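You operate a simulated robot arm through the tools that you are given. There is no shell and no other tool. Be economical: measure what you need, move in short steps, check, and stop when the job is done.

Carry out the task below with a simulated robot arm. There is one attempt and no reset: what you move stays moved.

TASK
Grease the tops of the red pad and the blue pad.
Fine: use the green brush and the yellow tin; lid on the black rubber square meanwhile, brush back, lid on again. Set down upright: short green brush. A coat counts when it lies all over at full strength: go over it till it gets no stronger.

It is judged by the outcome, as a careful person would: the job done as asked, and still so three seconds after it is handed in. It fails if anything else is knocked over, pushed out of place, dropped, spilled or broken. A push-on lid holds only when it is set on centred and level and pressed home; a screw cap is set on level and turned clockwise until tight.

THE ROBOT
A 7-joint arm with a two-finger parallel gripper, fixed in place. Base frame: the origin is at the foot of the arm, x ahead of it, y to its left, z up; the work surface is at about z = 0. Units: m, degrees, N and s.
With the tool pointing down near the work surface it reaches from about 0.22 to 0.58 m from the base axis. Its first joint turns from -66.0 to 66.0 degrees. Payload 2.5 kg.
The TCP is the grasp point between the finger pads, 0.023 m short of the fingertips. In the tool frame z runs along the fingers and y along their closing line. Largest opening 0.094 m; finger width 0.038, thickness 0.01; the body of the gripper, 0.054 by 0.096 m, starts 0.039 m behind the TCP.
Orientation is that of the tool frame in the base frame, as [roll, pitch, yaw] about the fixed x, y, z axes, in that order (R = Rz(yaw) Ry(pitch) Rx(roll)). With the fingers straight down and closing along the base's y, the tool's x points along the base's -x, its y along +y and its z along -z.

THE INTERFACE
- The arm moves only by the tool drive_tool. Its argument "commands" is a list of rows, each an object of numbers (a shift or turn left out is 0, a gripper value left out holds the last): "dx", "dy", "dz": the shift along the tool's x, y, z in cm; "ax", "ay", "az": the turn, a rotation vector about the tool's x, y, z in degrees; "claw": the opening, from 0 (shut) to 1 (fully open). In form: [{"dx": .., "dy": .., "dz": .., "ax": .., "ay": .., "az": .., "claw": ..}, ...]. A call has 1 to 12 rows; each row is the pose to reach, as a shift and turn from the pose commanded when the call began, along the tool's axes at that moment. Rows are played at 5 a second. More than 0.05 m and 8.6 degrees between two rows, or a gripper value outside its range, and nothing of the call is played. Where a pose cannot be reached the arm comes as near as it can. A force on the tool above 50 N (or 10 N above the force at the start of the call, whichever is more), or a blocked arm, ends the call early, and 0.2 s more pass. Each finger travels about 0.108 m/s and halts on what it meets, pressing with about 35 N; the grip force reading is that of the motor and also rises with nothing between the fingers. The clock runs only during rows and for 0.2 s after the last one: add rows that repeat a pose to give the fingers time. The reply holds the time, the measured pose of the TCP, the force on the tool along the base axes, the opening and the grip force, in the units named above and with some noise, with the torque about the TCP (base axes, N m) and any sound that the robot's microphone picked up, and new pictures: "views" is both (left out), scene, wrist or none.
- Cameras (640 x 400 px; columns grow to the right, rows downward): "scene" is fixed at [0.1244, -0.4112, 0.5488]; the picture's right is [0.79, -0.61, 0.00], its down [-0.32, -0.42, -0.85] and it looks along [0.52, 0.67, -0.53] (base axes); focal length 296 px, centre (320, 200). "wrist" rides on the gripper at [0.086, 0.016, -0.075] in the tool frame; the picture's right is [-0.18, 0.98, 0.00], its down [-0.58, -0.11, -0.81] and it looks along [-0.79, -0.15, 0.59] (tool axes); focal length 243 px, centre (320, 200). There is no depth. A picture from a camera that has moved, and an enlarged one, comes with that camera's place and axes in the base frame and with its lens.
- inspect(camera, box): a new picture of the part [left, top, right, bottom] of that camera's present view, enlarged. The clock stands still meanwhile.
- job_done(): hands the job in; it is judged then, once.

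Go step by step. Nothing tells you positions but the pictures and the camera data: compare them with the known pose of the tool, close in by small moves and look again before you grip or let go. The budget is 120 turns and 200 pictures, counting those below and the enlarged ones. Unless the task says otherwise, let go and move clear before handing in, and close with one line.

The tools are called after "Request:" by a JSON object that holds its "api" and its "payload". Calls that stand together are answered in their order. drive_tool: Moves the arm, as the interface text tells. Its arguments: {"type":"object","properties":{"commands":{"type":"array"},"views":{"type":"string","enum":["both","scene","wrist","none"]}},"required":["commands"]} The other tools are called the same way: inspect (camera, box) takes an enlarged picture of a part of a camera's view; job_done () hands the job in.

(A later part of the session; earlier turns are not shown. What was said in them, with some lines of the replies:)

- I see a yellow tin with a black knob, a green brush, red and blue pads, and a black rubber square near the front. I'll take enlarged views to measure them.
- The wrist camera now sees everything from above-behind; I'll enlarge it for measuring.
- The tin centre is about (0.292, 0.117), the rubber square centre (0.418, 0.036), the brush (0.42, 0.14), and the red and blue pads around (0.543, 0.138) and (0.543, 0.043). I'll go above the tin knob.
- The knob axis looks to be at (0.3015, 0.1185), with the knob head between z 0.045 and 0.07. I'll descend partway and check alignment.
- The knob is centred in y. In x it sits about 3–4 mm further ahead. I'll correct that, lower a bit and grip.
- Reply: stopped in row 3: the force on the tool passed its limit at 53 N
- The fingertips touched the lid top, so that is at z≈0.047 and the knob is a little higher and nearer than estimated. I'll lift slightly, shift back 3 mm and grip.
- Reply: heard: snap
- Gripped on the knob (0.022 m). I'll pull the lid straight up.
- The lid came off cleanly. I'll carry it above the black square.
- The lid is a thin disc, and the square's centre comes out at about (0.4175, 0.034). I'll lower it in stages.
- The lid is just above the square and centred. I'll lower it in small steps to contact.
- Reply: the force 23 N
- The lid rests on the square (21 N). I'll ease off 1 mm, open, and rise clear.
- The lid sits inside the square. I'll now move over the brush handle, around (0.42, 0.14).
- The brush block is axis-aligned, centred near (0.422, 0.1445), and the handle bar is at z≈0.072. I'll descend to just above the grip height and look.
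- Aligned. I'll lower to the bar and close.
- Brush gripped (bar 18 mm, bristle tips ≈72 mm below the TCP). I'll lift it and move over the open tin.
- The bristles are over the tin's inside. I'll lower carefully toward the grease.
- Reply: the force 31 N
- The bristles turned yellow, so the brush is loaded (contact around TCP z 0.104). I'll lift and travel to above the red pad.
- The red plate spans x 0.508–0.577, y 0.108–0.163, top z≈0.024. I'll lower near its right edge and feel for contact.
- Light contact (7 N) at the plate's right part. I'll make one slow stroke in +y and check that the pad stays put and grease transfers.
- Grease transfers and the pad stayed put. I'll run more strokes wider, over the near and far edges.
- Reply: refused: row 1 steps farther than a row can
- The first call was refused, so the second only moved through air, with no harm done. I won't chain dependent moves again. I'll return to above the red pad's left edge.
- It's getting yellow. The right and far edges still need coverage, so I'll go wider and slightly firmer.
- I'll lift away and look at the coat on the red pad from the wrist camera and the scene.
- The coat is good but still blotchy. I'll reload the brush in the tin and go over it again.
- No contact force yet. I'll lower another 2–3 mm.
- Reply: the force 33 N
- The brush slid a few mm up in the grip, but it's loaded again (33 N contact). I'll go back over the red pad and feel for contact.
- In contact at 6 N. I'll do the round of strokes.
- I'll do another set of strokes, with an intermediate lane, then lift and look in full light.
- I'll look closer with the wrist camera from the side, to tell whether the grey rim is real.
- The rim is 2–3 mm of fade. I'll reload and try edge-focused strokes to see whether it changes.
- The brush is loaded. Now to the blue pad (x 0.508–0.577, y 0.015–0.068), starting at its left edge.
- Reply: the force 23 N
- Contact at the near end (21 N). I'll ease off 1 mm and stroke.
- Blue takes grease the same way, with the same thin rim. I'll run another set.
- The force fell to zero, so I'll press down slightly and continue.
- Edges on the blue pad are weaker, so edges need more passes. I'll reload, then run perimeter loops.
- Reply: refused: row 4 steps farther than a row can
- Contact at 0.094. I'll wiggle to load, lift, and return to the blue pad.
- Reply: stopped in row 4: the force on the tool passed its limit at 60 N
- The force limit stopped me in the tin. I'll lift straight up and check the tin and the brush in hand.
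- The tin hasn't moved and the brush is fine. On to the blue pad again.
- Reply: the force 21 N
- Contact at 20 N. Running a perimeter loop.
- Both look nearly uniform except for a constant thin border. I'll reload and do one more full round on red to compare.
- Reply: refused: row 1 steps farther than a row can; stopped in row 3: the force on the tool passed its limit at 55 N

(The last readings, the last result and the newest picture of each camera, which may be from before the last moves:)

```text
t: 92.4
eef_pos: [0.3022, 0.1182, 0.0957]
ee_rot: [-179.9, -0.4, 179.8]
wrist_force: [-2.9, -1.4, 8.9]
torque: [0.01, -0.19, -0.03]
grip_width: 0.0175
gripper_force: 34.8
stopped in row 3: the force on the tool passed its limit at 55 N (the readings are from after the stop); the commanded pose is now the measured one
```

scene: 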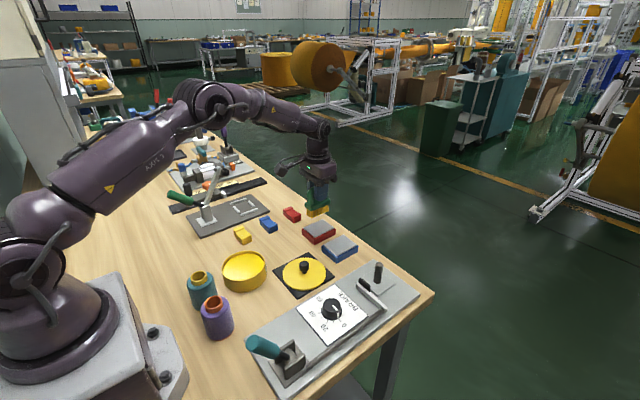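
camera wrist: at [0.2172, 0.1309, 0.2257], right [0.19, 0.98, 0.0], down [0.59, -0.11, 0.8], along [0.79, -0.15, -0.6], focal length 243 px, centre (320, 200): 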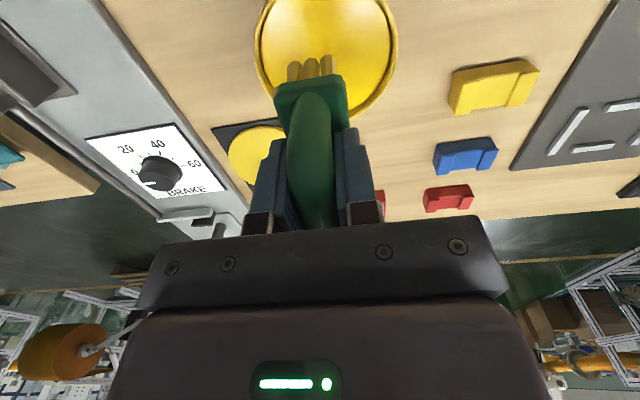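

Loaded. Now to the red pad.

Request:
{"api": "drive_tool", "payload": {"commands": [{"dz": -1.5}, {"dz": -5.5}, {"dz": -5.5, "dx": -4.5, "dy": 1}, {"dz": -5.5, "dx": -9, "dy": 2}, {"dz": -5.5, "dx": -13.5, "dy": 3}, {"dz": -5.5, "dx": -18, "dy": 4}, {"dz": -5.5, "dx": -22, "dy": 4.4}, {"dz": -5.5, "dx": -24.2, "dy": 4.4}, {"dz": -2, "dx": -24.2, "dy": 4.4}, {"dz": 0.2, "dx": -24.2, "dy": 4.4}, {"dz": 0.5, "dx": -24.2, "dy": 4.4}, {"dz": 0.6, "dx": -24.2, "dy": 4.4}], "views": "none"}}

```text
t: 95.0
eef_pos: [0.546, 0.1609, 0.0883]
ee_rot: [-179.8, 0.0, 179.8]
wrist_force: [-4.8, -0.5, 14.7]
torque: [-0.12, -0.13, -0.02]
grip_width: 0.0176
gripper_force: 35.1
```

Request:
{"api": "drive_tool", "payload": {"commands": [{"dy": 0.2, "dx": -1.5}, {"dy": 0.2, "dx": 0.3}, {"dy": 0.2, "dx": 2}, {"dy": -1.2, "dx": 2}, {"dy": -2.6, "dx": 2}, {"dy": -4, "dx": 2}, {"dy": -5.4, "dx": 2}, {"dy": -5.4, "dx": 0.3}, {"dy": -5.4, "dx": -1.5}, {"dy": -3.8, "dx": -1.5}, {"dy": -2, "dx": -1.5}, {"dy": 0, "dx": -1.5}], "views": "none"}}

Request:
{"api": "drive_tool", "payload": {"commands": [{"dx": 1.5}, {"dx": 1.5, "dy": -1.4}, {"dx": 1.5, "dy": -2.8}, {"dx": 1.5, "dy": -4.2}, {"dx": 1.5, "dy": -5.4}, {"dx": 2.8, "dy": -5.4}, {"dx": 2.8, "dy": -4}, {"dx": 2.8, "dy": -2.6}, {"dx": 2.8, "dy": -1.2}, {"dx": 2, "dy": 0.2}, {"dx": 2, "dy": 0.2, "dz": -3}, {"dx": 2, "dy": 3, "dz": -6}], "views": "none"}}

Request:
{"api": "drive_tool", "payload": {"commands": [{"dy": 4}, {"dy": 7}, {"dy": 7}], "views": "none"}}

Request:
{"api": "inspect", "payload": {"camera": "scene", "box": [300, 217, 340, 242]}}

Request:
{"api": "inspect", "payload": {"camera": "scene", "box": [292, 210, 372, 260]}}

```text
t: 97.6
eef_pos: [0.5603, 0.1604, 0.089]
ee_rot: [-179.8, -0.1, 179.7]
wrist_force: [-0.6, -7.2, 23.6]
torque: [-0.43, 0.21, 0.12]
grip_width: 0.0178
gripper_force: 35.2
```

```text
t: 100.2
eef_pos: [0.5403, 0.1902, 0.146]
ee_rot: [-179.9, -0.5, 179.8]
wrist_force: [-0.7, -0.5, -1.2]
torque: [-0.01, 0.02, -0.02]
grip_width: 0.0177
gripper_force: 34.5
```

```text
t: 101.0
eef_pos: [0.5408, 0.2621, 0.1457]
ee_rot: [-179.8, -0.5, 179.8]
wrist_force: [-0.2, -0.1, -1.7]
torque: [-0.01, 0.0, 0.0]
grip_width: 0.0176
gripper_force: 34.6
```

```text
16.00 times, centred on (320, 230) of scene
camera zoom: at [0.1244, -0.4112, 0.5488], right [0.79, -0.61, 0.0], down [-0.32, -0.42, -0.85], along [0.52, 0.67, -0.53], focal length 4737 px, centre (320, -272)
```

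zoom: 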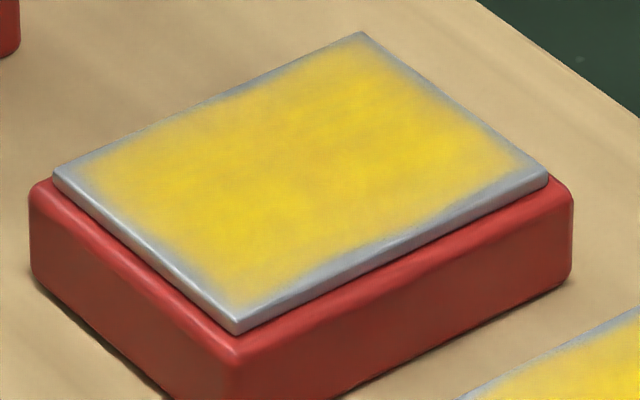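

```text
8.00 times, centred on (332, 235) of scene
camera zoom: at [0.1244, -0.4112, 0.5488], right [0.79, -0.61, 0.0], down [-0.32, -0.42, -0.85], along [0.52, 0.67, -0.53], focal length 2369 px, centre (224, -80)
```

zoom: 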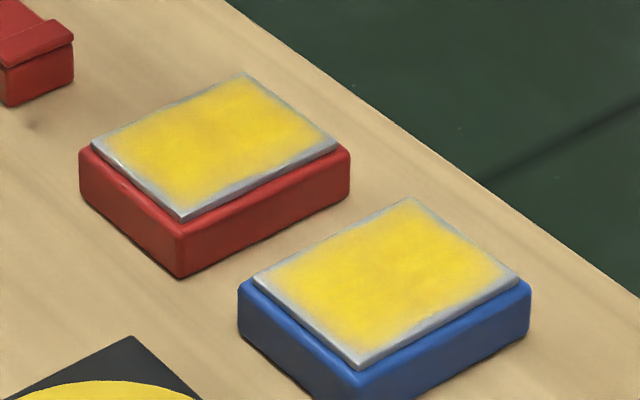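

Red shows no change, so it's saturated. I'll reload and give blue a matching final full round.

Request:
{"api": "drive_tool", "payload": {"commands": [{"dx": 4, "dy": -2.4}, {"dx": 8, "dy": -4.8}, {"dx": 12, "dy": -7.2}, {"dx": 16, "dy": -9.6}, {"dx": 20, "dy": -12}, {"dx": 23.9, "dy": -14.5}, {"dx": 23.9, "dy": -14.5, "dz": 2}, {"dx": 23.9, "dy": -14.5, "dz": 4}, {"dx": 23.9, "dy": -14.5, "dz": 4.9}, {"dx": 23.9, "dy": -14.5, "dz": 5.1}, {"dx": 23.9, "dy": -14.5, "dz": 5.1}], "views": "none"}}

```text
t: 103.4
eef_pos: [0.301, 0.1165, 0.0974]
ee_rot: [-179.8, -0.3, 179.8]
wrist_force: [-0.9, 0.0, -1.8]
torque: [0.0, 0.03, 0.03]
grip_width: 0.0175
gripper_force: 34.6
```

Request:
{"api": "drive_tool", "payload": {"commands": [{"dz": 0.1}, {"dz": 0.2}, {"dz": 0.25}], "views": "none"}}

```text
t: 104.2
eef_pos: [0.3004, 0.1161, 0.0957]
ee_rot: [-180.0, -0.3, 179.9]
wrist_force: [-2.6, -1.5, 6.7]
torque: [0.0, -0.11, -0.04]
grip_width: 0.0173
gripper_force: 34.8
```

Loaded lightly. Now to the blue pad.

Request:
{"api": "drive_tool", "payload": {"commands": [{"dz": 0.1}, {"dz": -1.5}, {"dz": -5.5}, {"dz": -5.5, "dx": -4.5, "dy": -1}, {"dz": -5.5, "dx": -9, "dy": -2}, {"dz": -5.5, "dx": -13.5, "dy": -3}, {"dz": -5.5, "dx": -18, "dy": -4}, {"dz": -5.5, "dx": -22, "dy": -4.8}, {"dz": -5.5, "dx": -24.4, "dy": -4.8}, {"dz": -2, "dx": -24.4, "dy": -4.8}, {"dz": 0.4, "dx": -24.4, "dy": -4.8}, {"dz": 0.7, "dx": -24.4, "dy": -4.8}], "views": "none"}}

```text
t: 106.8
eef_pos: [0.5461, 0.0676, 0.089]
ee_rot: [-179.9, -0.1, 179.8]
wrist_force: [-6.1, -1.0, 20.1]
torque: [-0.11, 0.06, 0.01]
grip_width: 0.0176
gripper_force: 35.5
```

Request:
{"api": "drive_tool", "payload": {"commands": [{"dx": -1.5}, {"dx": 0.3}, {"dx": 2}, {"dy": -1.4, "dx": 2}, {"dy": -2.8, "dx": 2}, {"dy": -4.2, "dx": 2}, {"dy": -5.4, "dx": 2}, {"dy": -5.4, "dx": 0.3}, {"dy": -5.4, "dx": -1.5}, {"dy": -3.8, "dx": -1.5}, {"dy": -2, "dx": -1.5}, {"dy": 0, "dx": -1.5}], "views": "none"}}

Request:
{"api": "drive_tool", "payload": {"commands": [{"dx": 1.5}, {"dx": 1.5, "dy": -1.4}, {"dx": 1.5, "dy": -2.8}, {"dx": 1.5, "dy": -4.2}, {"dx": 1.5, "dy": -5.4}, {"dx": 2.8, "dy": -5.4}, {"dx": 2.8, "dy": -4}, {"dx": 2.8, "dy": -2.6}, {"dx": 2.8, "dy": -1.2}, {"dx": 2, "dy": 0}, {"dx": 2, "dy": 0, "dz": -3}, {"dx": 2, "dy": 2, "dz": -6}], "views": "none"}}

Request:
{"api": "drive_tool", "payload": {"commands": [{"dx": 4, "dy": 2}, {"dx": 8, "dy": 4}, {"dx": 11.6, "dy": 5.5}, {"dx": 11.6, "dy": 5.5}], "views": "wrist"}}

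Request:
{"api": "inspect", "payload": {"camera": "scene", "box": [320, 232, 360, 257]}}

Request:
{"api": "inspect", "payload": {"camera": "scene", "box": [240, 190, 368, 290]}}

```text
t: 109.4
eef_pos: [0.5603, 0.0666, 0.0891]
ee_rot: [-179.8, -0.1, 179.8]
wrist_force: [-0.2, -8.6, 26.4]
torque: [-0.46, 0.27, 0.1]
grip_width: 0.0178
gripper_force: 35.4
```

```text
t: 112.0
eef_pos: [0.5382, 0.0885, 0.1457]
ee_rot: [-179.9, -0.5, 179.9]
wrist_force: [0.3, 0.0, -1.7]
torque: [-0.01, -0.01, -0.01]
grip_width: 0.0175
gripper_force: 34.9
```

```text
t: 113.0
eef_pos: [0.4226, 0.1422, 0.1478]
ee_rot: [-179.9, -0.3, 179.8]
wrist_force: [0.0, -0.7, -1.4]
torque: [-0.03, 0.01, -0.03]
grip_width: 0.0176
gripper_force: 35.2
camera wrist: at [0.3369, 0.1581, 0.2225], right [0.19, 0.98, 0.0], down [0.59, -0.11, 0.8], along [0.79, -0.15, -0.6], focal length 243 px, centre (320, 200)
```

wrist: 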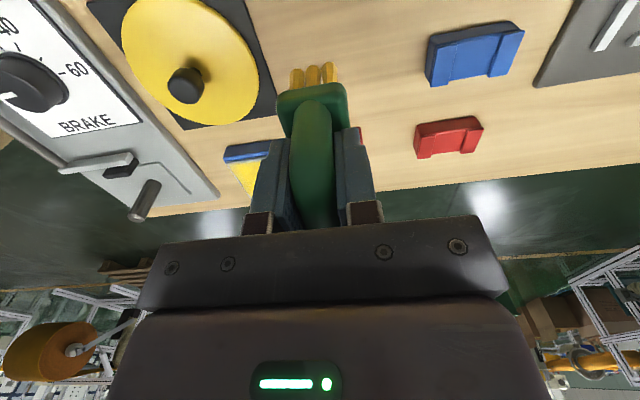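

```text
16.00 times, centred on (340, 244) of scene
camera zoom: at [0.1244, -0.4112, 0.5488], right [0.79, -0.61, 0.0], down [-0.32, -0.42, -0.85], along [0.52, 0.67, -0.53], focal length 4737 px, centre (0, -512)
```

zoom: 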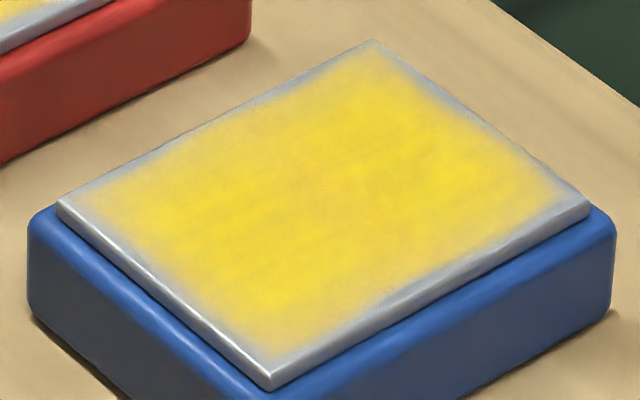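

```text
4.00 times, centred on (304, 240) of scene
camera zoom: at [0.1244, -0.4112, 0.5488], right [0.79, -0.61, 0.0], down [-0.32, -0.42, -0.85], along [0.52, 0.67, -0.53], focal length 1184 px, centre (384, 40)
```

zoom: 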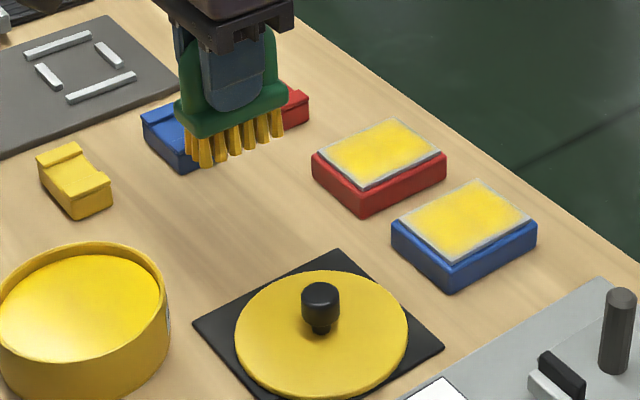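

The blue coat is unchanged too, so both are at full strength. I'll now set the brush back at its original spot, lowering slowly.

Request:
{"api": "drive_tool", "payload": {"commands": [{"dx": -0.2, "dy": 0.15, "dz": 2}, {"dx": -0.2, "dy": 0.15, "dz": 5}, {"dx": -0.2, "dy": 0.15, "dz": 7}, {"dx": -0.2, "dy": 0.15, "dz": 7.8}, {"dx": -0.2, "dy": 0.15, "dz": 7.8}], "views": "none"}}

Request:
{"api": "inspect", "payload": {"camera": "scene", "box": [240, 200, 352, 270]}}

```text
t: 114.2
eef_pos: [0.4245, 0.1432, 0.0706]
ee_rot: [-180.0, -0.2, 179.8]
wrist_force: [-1.1, -1.0, -1.7]
torque: [0.0, 0.03, 0.04]
grip_width: 0.0174
gripper_force: 35.2
```

```text
5.71 times, centred on (296, 235) of scene
camera zoom: at [0.1244, -0.4112, 0.5488], right [0.79, -0.61, 0.0], down [-0.32, -0.42, -0.85], along [0.52, 0.67, -0.53], focal length 1692 px, centre (457, 0)
```

zoom: 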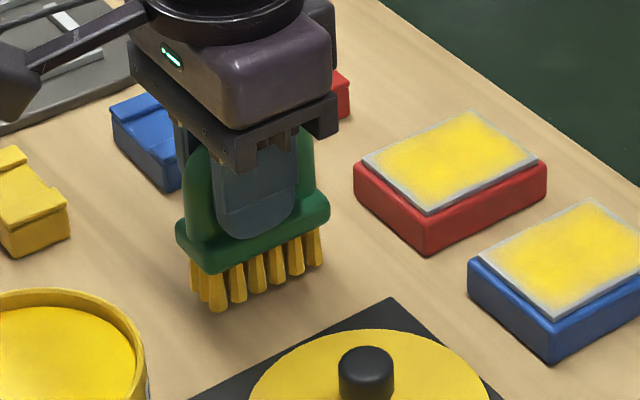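

The brush sits about 5 mm further forward in the grip than originally. I'll shift back 5 mm, then lower to contact.

Request:
{"api": "drive_tool", "payload": {"commands": [{"dx": 0.5, "dz": 0.2}, {"dx": 0.5, "dz": 0.4}, {"dx": 0.5, "dz": 0.55}, {"dx": 0.5, "dz": 0.55}], "views": "none"}}

Request:
{"api": "inspect", "payload": {"camera": "scene", "box": [240, 200, 352, 270]}}

```text
t: 115.2
eef_pos: [0.4199, 0.1444, 0.0639]
ee_rot: [-179.9, -0.3, 179.7]
wrist_force: [0.6, 0.5, -0.8]
torque: [-0.02, 0.03, -0.01]
grip_width: 0.0177
gripper_force: 35.1
```

```text
5.71 times, centred on (296, 235) of scene
camera zoom: at [0.1244, -0.4112, 0.5488], right [0.79, -0.61, 0.0], down [-0.32, -0.42, -0.85], along [0.52, 0.67, -0.53], focal length 1692 px, centre (457, 0)
```

zoom: 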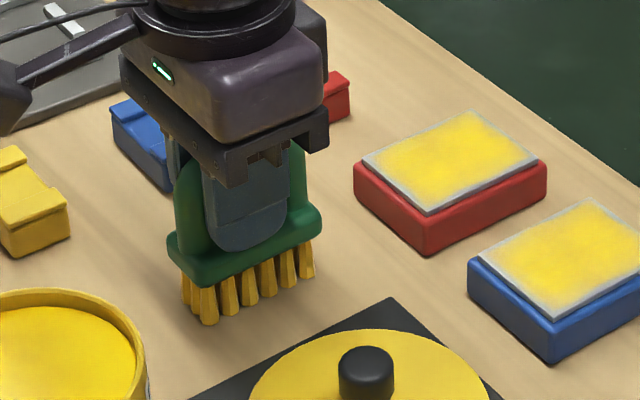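

Request:
{"api": "drive_tool", "payload": {"commands": [{"dz": 0.08}, {"dz": 0.15}, {"dz": 0.15}], "views": "none"}}

```text
t: 116.0
eef_pos: [0.4201, 0.1455, 0.0641]
ee_rot: [-179.9, -0.3, 179.8]
wrist_force: [-3.1, -1.0, 9.7]
torque: [0.01, -0.16, -0.02]
grip_width: 0.0179
gripper_force: 35.2
```

Contact (10 N). I'll release and lift.

Request:
{"api": "drive_tool", "payload": {"commands": [{"dz": 0, "claw": 0.25}, {"dz": 0, "claw": 0.4}, {"dz": 0, "claw": 0.5}, {"dz": 0, "claw": 0.5}, {"dz": -1}, {"dz": -4}, {"dz": -8}, {"dz": -10}, {"dz": -10}]}}

Request:
{"api": "inspect", "payload": {"camera": "scene", "box": [240, 200, 352, 270]}}

```text
t: 118.0
eef_pos: [0.4214, 0.1442, 0.1639]
ee_rot: [-179.9, -0.3, 179.8]
wrist_force: [-0.2, -0.1, -0.6]
torque: [0.03, 0.0, -0.02]
grip_width: 0.0467
gripper_force: 0.0
camera wrist: at [0.3351, 0.16, 0.2382], right [0.19, 0.98, 0.0], down [0.59, -0.11, 0.8], along [0.79, -0.15, -0.6], focal length 243 px, centre (320, 200)
```

scene: 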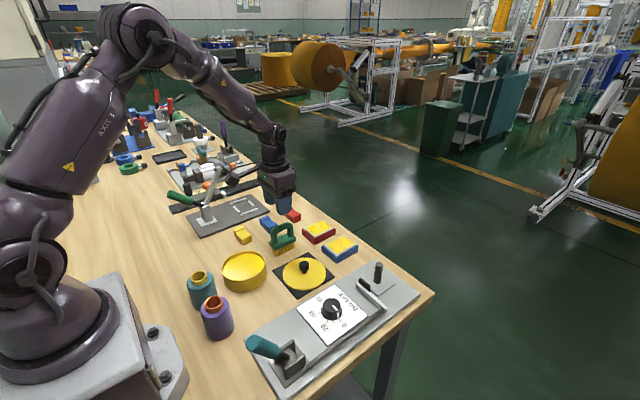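
wrist: 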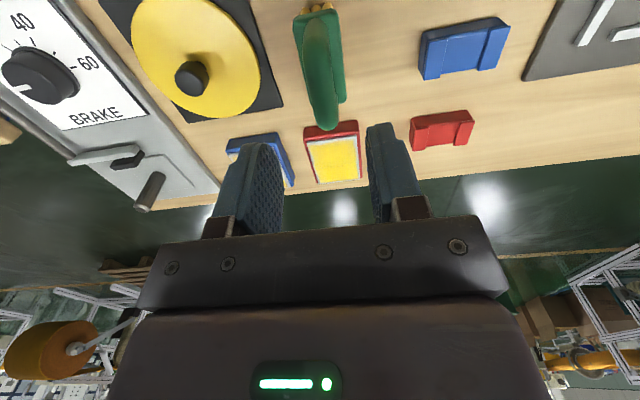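

```text
5.71 times, centred on (296, 235) of scene
camera zoom: at [0.1244, -0.4112, 0.5488], right [0.79, -0.61, 0.0], down [-0.32, -0.42, -0.85], along [0.52, 0.67, -0.53], focal length 1692 px, centre (457, 0)
```

zoom: 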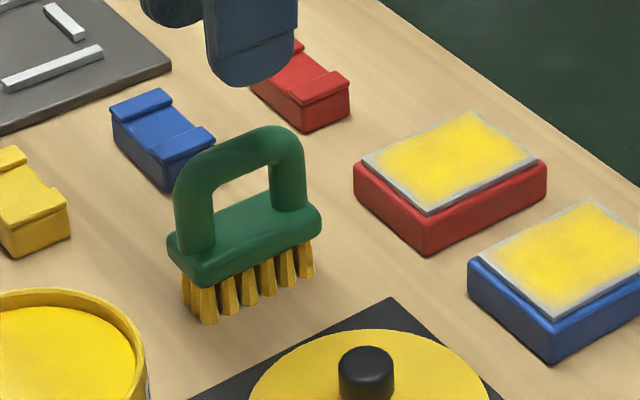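

The brush stands upright in its place. Now back to the lid knob at about (0.4185, 0.0335), levelling the tool by 0.3°.

Request:
{"api": "drive_tool", "payload": {"commands": [{"dy": -4, "ay": 0.3}, {"dy": -8, "ay": 0.3}, {"dy": -11, "dx": 0.3, "ay": 0.3}, {"dy": -11, "dx": 0.3, "ay": 0.3, "dz": 4}, {"dy": -11, "dx": 0.3, "ay": 0.3, "dz": 8}, {"dy": -11, "dx": 0.3, "ay": 0.3, "dz": 9.4}, {"dy": -11, "dx": 0.3, "ay": 0.3, "dz": 9.4}], "views": "wrist"}}

Request:
{"api": "inspect", "payload": {"camera": "wrist", "box": [220, 100, 420, 225]}}

```text
t: 119.6
eef_pos: [0.4178, 0.0347, 0.0674]
ee_rot: [-179.9, -0.6, 179.8]
wrist_force: [-0.2, -0.4, 0.7]
torque: [0.0, 0.02, -0.02]
grip_width: 0.0472
gripper_force: 0.0
camera wrist: at [0.3318, 0.0497, 0.1436], right [0.19, 0.98, 0.0], down [0.59, -0.11, 0.8], along [0.79, -0.15, -0.6], focal length 243 px, centre (320, 200)
```

wrist: 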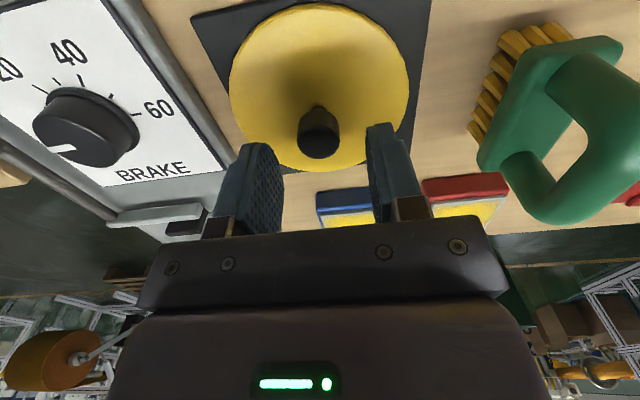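

```text
3.20 times, centred on (320, 162) of wrist
camera zoom: at [0.3318, 0.0497, 0.1436], right [0.19, 0.98, 0.0], down [0.59, -0.11, 0.8], along [0.79, -0.15, -0.6], focal length 776 px, centre (320, 320)
```

zoom: 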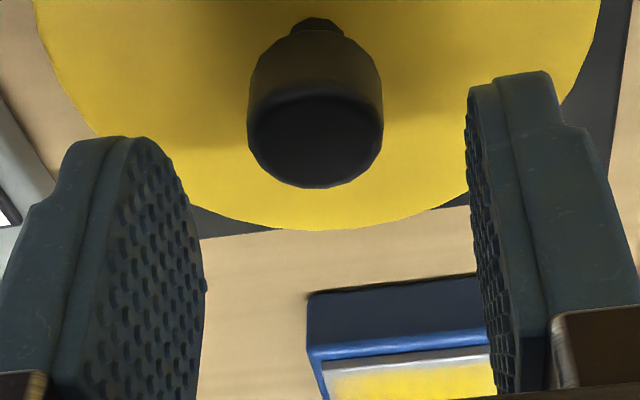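

The tilt correction went the wrong way. I'll apply −0.6° and descend around the knob.

Request:
{"api": "drive_tool", "payload": {"commands": [{"ay": -0.6, "dz": 0}, {"ay": -0.6, "dz": 1}, {"ay": -0.6, "dz": 2}, {"ay": -0.6, "dz": 2.7}, {"ay": -0.6, "dz": 2.9}, {"ay": -0.6, "dz": 2.9}], "views": "wrist"}}

Request:
{"api": "inspect", "payload": {"camera": "wrist", "box": [220, 100, 420, 225]}}

```text
t: 121.0
eef_pos: [0.4168, 0.0343, 0.0394]
ee_rot: [-179.9, 0.0, 179.7]
wrist_force: [0.1, -0.4, 0.8]
torque: [-0.01, 0.02, 0.02]
grip_width: 0.0472
gripper_force: 0.0
camera wrist: at [0.3306, 0.0501, 0.1143], right [0.19, 0.98, 0.0], down [0.58, -0.11, 0.81], along [0.79, -0.15, -0.59], focal length 243 px, centre (320, 200)
```

wrist: 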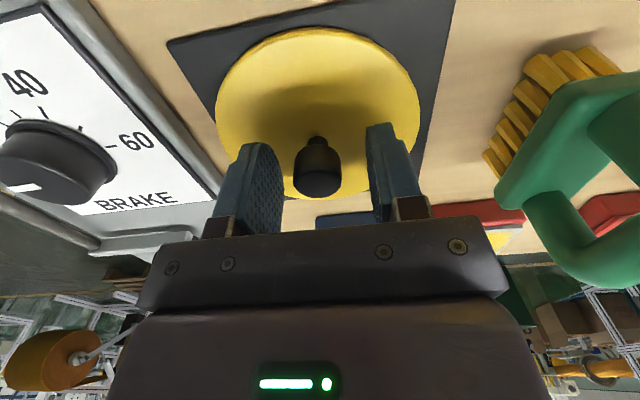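

```text
3.20 times, centred on (320, 162) of wrist
camera zoom: at [0.3306, 0.0501, 0.1143], right [0.19, 0.98, 0.0], down [0.58, -0.11, 0.81], along [0.79, -0.15, -0.59], focal length 776 px, centre (320, 320)
```

zoom: 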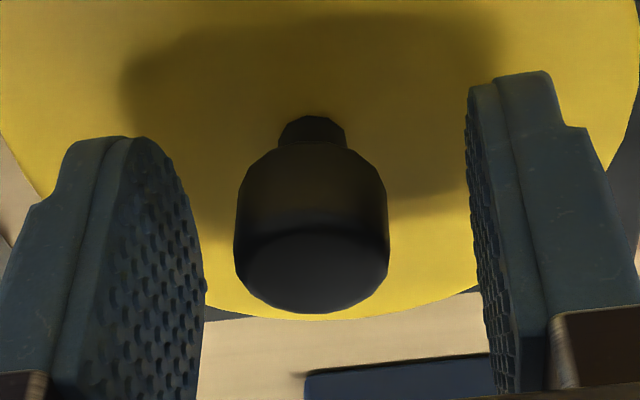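

Aligned within a millimetre. I'll lower 2.5 mm and grip.

Request:
{"api": "drive_tool", "payload": {"commands": [{"dz": 0.2, "dy": -0.1}, {"dz": 0.2, "dy": -0.1, "claw": 0.4}, {"dz": 0.2, "dy": -0.1, "claw": 0.3}, {"dz": 0.2, "dy": -0.1, "claw": 0.2}, {"dz": 0.2, "dy": -0.1, "claw": 0.1}, {"dz": 0.2, "dy": -0.1, "claw": 0.1}, {"dz": 0.2, "dy": -0.1, "claw": 0.1}], "views": "none"}}

Request:
{"api": "inspect", "payload": {"camera": "wrist", "box": [220, 100, 420, 225]}}

```text
t: 122.6
eef_pos: [0.4157, 0.0334, 0.0367]
ee_rot: [-179.9, 0.1, 179.8]
wrist_force: [-0.3, -1.6, 3.1]
torque: [0.1, 0.02, 0.02]
grip_width: 0.0228
gripper_force: 35.2
```

```text
3.20 times, centred on (320, 162) of wrist
camera zoom: at [0.3306, 0.0489, 0.1124], right [0.19, 0.98, 0.0], down [0.58, -0.11, 0.81], along [0.79, -0.15, -0.59], focal length 776 px, centre (320, 320)
```

zoom: 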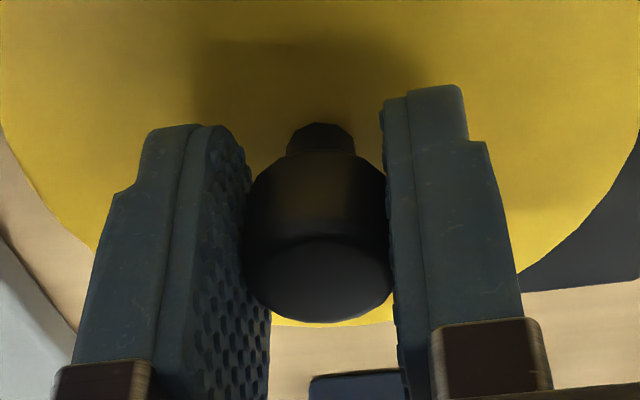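

Gripped much as before. I'll lift and carry the lid back over the tin.

Request:
{"api": "drive_tool", "payload": {"commands": [{"dz": -1}, {"dz": -4}, {"dz": -8}, {"dz": -11.5}, {"dz": -11.5, "dx": 4}, {"dz": -11.5, "dx": 8, "dy": 2}, {"dz": -11.5, "dx": 11.6, "dy": 5}, {"dz": -11.5, "dx": 11.6, "dy": 8.6}, {"dz": -11.5, "dx": 11.6, "dy": 8.6}, {"dz": -11.5, "dx": 11.6, "dy": 8.6}]}}

Request:
{"api": "inspect", "payload": {"camera": "scene", "box": [200, 200, 312, 300]}}

```text
t: 124.8
eef_pos: [0.3006, 0.1199, 0.1524]
ee_rot: [-180.0, 0.1, 179.8]
wrist_force: [0.3, -0.5, -1.5]
torque: [0.06, 0.01, -0.03]
grip_width: 0.0226
gripper_force: 34.7
camera wrist: at [0.2147, 0.1352, 0.2273], right [0.19, 0.98, 0.0], down [0.58, -0.11, 0.81], along [0.79, -0.15, -0.59], focal length 243 px, centre (320, 200)
```

scene: 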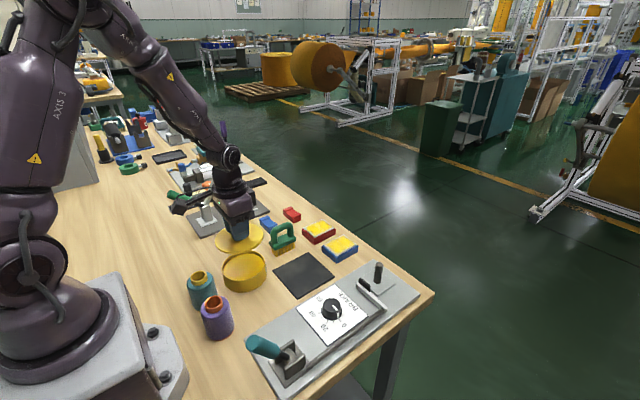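
wrist: 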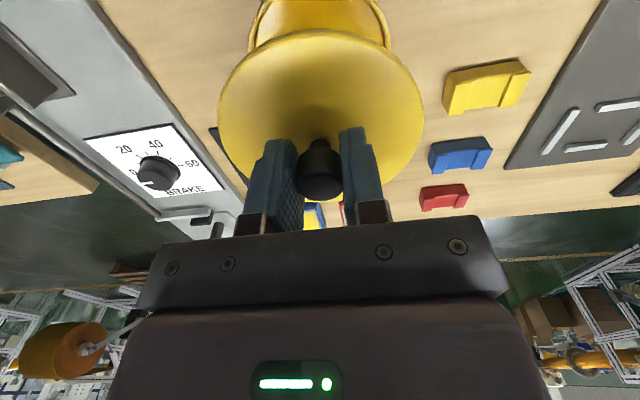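

```text
4.00 times, centred on (256, 250) of scene
camera zoom: at [0.1244, -0.4112, 0.5488], right [0.79, -0.61, 0.0], down [-0.32, -0.42, -0.85], along [0.52, 0.67, -0.53], focal length 1184 px, centre (576, 0)
```

zoom: 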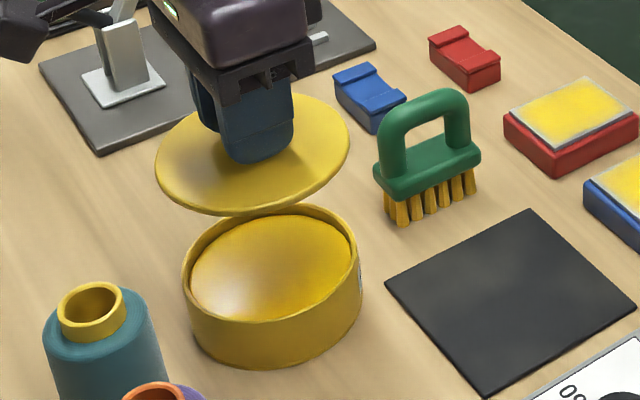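

The lid looks a bit tilted in the scene view. I'll examine that before placing.

Request:
{"api": "inspect", "payload": {"camera": "scene", "box": [225, 205, 305, 265]}}

Request:
{"api": "inspect", "payload": {"camera": "wrist", "box": [200, 0, 440, 210]}}

```text
6.67 times, centred on (265, 235) of scene
camera zoom: at [0.1244, -0.4112, 0.5488], right [0.79, -0.61, 0.0], down [-0.32, -0.42, -0.85], along [0.52, 0.67, -0.53], focal length 1974 px, centre (687, -33)
```

zoom: 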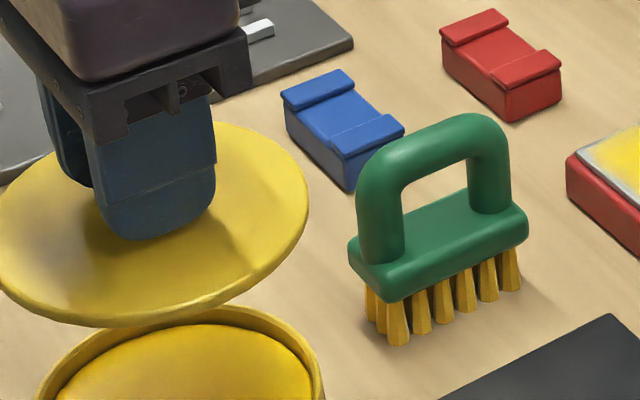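

```text
1.90 times, centred on (320, 105) of wrist
camera zoom: at [0.2147, 0.1352, 0.2273], right [0.19, 0.98, 0.0], down [0.58, -0.11, 0.81], along [0.79, -0.15, -0.59], focal length 462 px, centre (320, 381)
```

zoom: 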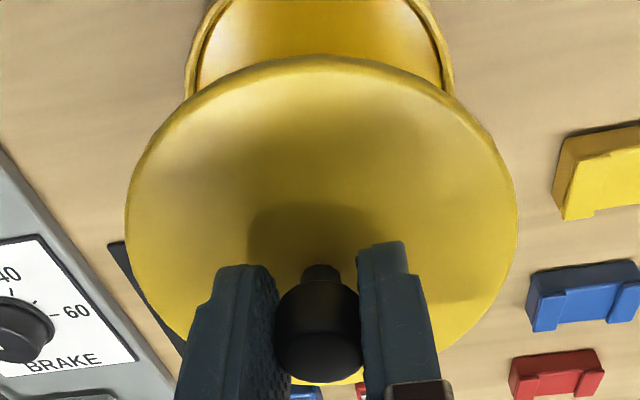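

By calculation that apparent tilt is just perspective, so the lid is level. I'll lower to just above the rim and check centring.

Request:
{"api": "drive_tool", "payload": {"commands": [{"dz": 2, "dy": -0.05}, {"dz": 4, "dy": -0.05}, {"dz": 6, "dy": -0.05}, {"dz": 6.7, "dy": -0.05}, {"dz": 6.7, "dy": -0.05}, {"dz": 6.7, "dy": -0.05}], "views": "wrist"}}

Request:
{"api": "inspect", "payload": {"camera": "scene", "box": [205, 240, 285, 300]}}

Request:
{"api": "inspect", "payload": {"camera": "wrist", "box": [200, 0, 440, 210]}}

```text
t: 126.2
eef_pos: [0.2993, 0.119, 0.085]
ee_rot: [-180.0, 0.1, 179.8]
wrist_force: [-0.7, -0.8, -0.4]
torque: [-0.03, 0.0, 0.02]
grip_width: 0.0225
gripper_force: 34.8
camera wrist: at [0.2142, 0.1344, 0.1602], right [0.19, 0.98, 0.0], down [0.58, -0.11, 0.81], along [0.79, -0.15, -0.59], focal length 243 px, centre (320, 200)
```

wrist: 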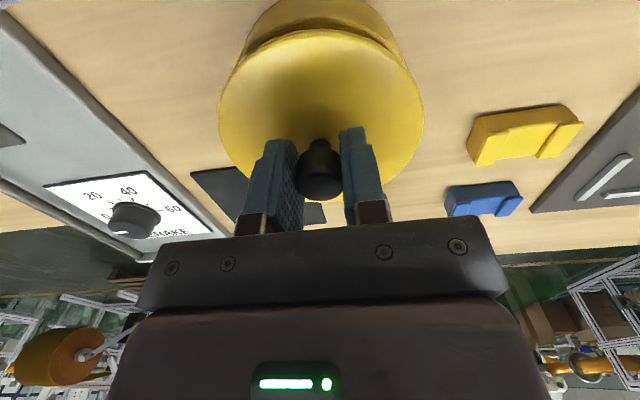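

```text
6.67 times, centred on (245, 270) of scene
camera zoom: at [0.1244, -0.4112, 0.5488], right [0.79, -0.61, 0.0], down [-0.32, -0.42, -0.85], along [0.52, 0.67, -0.53], focal length 1974 px, centre (820, -267)
```

zoom: 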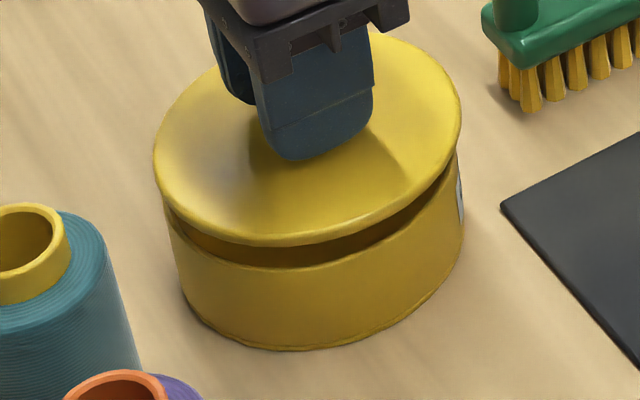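

```text
1.90 times, centred on (320, 105) of wrist
camera zoom: at [0.2142, 0.1344, 0.1602], right [0.19, 0.98, 0.0], down [0.58, -0.11, 0.81], along [0.79, -0.15, -0.59], focal length 462 px, centre (320, 381)
```

zoom: 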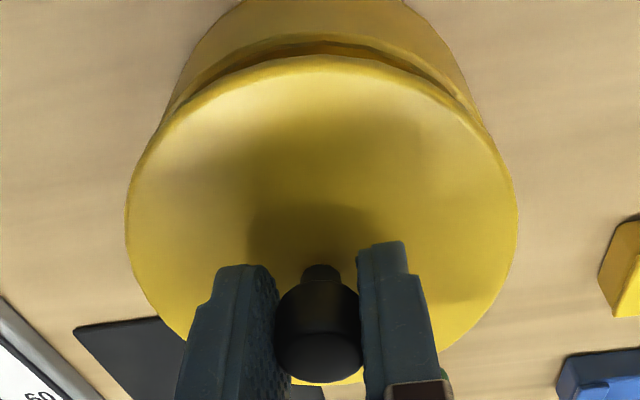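

The lid looks concentric with the rim. I'll lower and press home in small steps, listening for the snap.

Request:
{"api": "drive_tool", "payload": {"commands": [{"dz": 0.5}, {"dz": 0.8}, {"dz": 1.0}, {"dz": 1.1}, {"dz": 1.2}, {"dz": 1.3}], "views": "none"}}

Request:
{"api": "inspect", "payload": {"camera": "scene", "box": [205, 240, 285, 300]}}

```text
t: 127.6
eef_pos: [0.2996, 0.1189, 0.0734]
ee_rot: [-179.8, -0.2, 179.9]
wrist_force: [-18.9, -2.2, 38.2]
torque: [0.19, 0.1, 0.01]
grip_width: 0.0232
gripper_force: 35.3
heard: snap
```

```text
6.67 times, centred on (245, 270) of scene
camera zoom: at [0.1243, -0.4113, 0.5488], right [0.79, -0.61, 0.0], down [-0.32, -0.42, -0.85], along [0.52, 0.67, -0.53], focal length 1974 px, centre (820, -267)
```

zoom: 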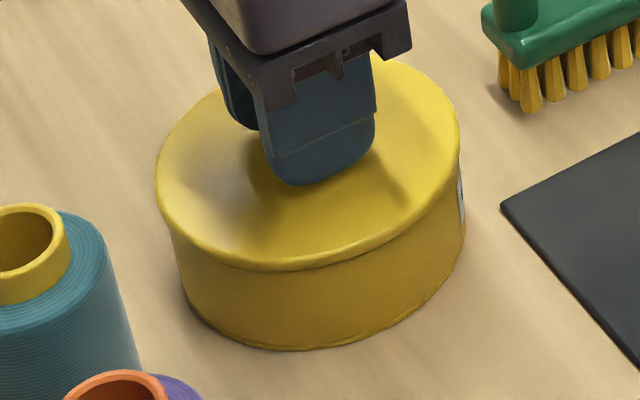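

I heard the snap and the lid is flush. I'll press slightly more to make sure, then relax, release and rise.

Request:
{"api": "drive_tool", "payload": {"commands": [{"dz": 0.08}, {"dz": 0.12}, {"dz": 0.12}], "views": "none"}}

```text
t: 128.4
eef_pos: [0.3015, 0.1201, 0.0716]
ee_rot: [-179.9, -0.1, 179.8]
wrist_force: [-19.2, -0.6, 38.1]
torque: [0.2, 0.07, 0.02]
grip_width: 0.023
gripper_force: 34.9
```

Request:
{"api": "drive_tool", "payload": {"commands": [{"dz": -0.25}, {"dz": -0.25, "claw": 0.4}, {"dz": -0.25, "claw": 0.5}, {"dz": -0.25, "claw": 0.55}, {"dz": -0.25, "claw": 0.55}, {"dz": -2}, {"dz": -6}, {"dz": -10}, {"dz": -10, "dx": 4}, {"dz": -10, "dx": 6}]}}

Request:
{"api": "inspect", "payload": {"camera": "scene", "box": [205, 225, 301, 300]}}

Request:
{"api": "inspect", "payload": {"camera": "scene", "box": [180, 190, 380, 315]}}

```text
t: 130.6
eef_pos: [0.2416, 0.1193, 0.1729]
ee_rot: [-179.9, 0.0, 179.9]
wrist_force: [1.4, 0.4, -0.3]
torque: [0.02, 0.03, -0.01]
grip_width: 0.0517
gripper_force: 0.0
camera wrist: at [0.1548, 0.135, 0.247], right [0.19, 0.98, 0.0], down [0.58, -0.11, 0.81], along [0.79, -0.15, -0.59], focal length 243 px, centre (320, 200)
```

scene: 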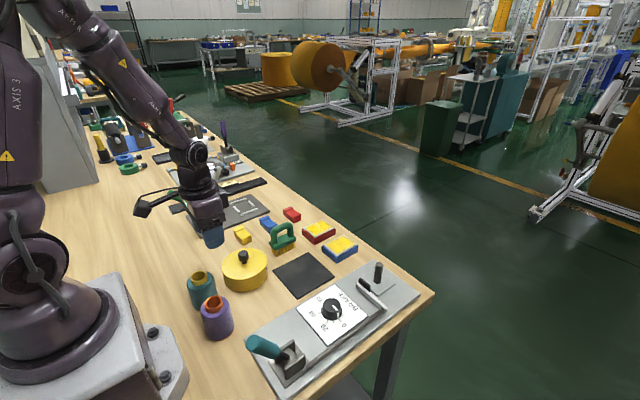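
wrist: 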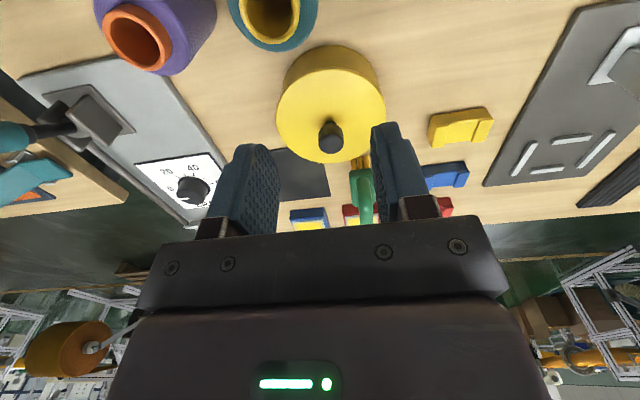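

```text
5.33 times, centred on (253, 262) of scene
camera zoom: at [0.1244, -0.4112, 0.5488], right [0.79, -0.61, 0.0], down [-0.32, -0.42, -0.85], along [0.52, 0.67, -0.53], focal length 1579 px, centre (677, -133)
```

zoom: 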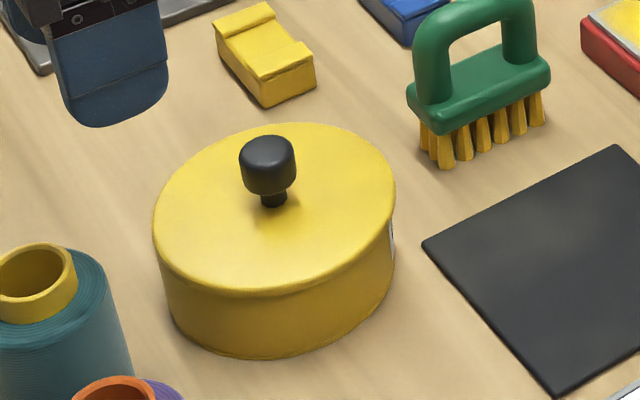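

```text
3.20 times, centred on (280, 252) of scene
camera zoom: at [0.1244, -0.4112, 0.5488], right [0.79, -0.61, 0.0], down [-0.32, -0.42, -0.85], along [0.52, 0.67, -0.53], focal length 947 px, centre (448, 32)
```

zoom: 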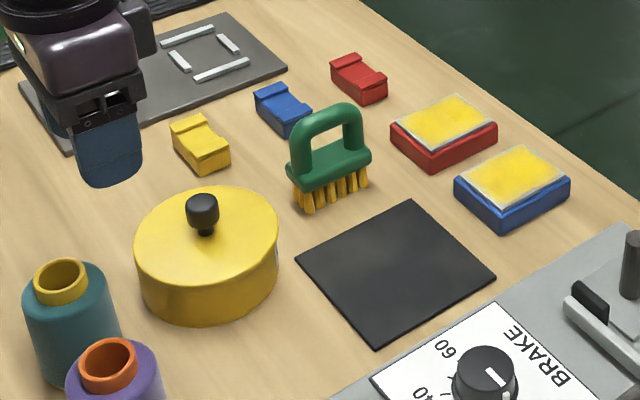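

The lid is on and flush, the brush stands upright in its place, both pads are coated, and the gripper is clear. I'm handing in.

Request:
{"api": "job_done", "payload": {}}

```text
The job is handed in.
```

I greased the tops of the red and blue pads, going over each until the coat got no stronger; the pictures still show a thin grey border a few millimetres wide around both. The brush stands upright in its place. The lid sat on the black rubber square meanwhile, and it's back on the tin, pressed until it snapped. The tin ended about 4 mm from where it started.
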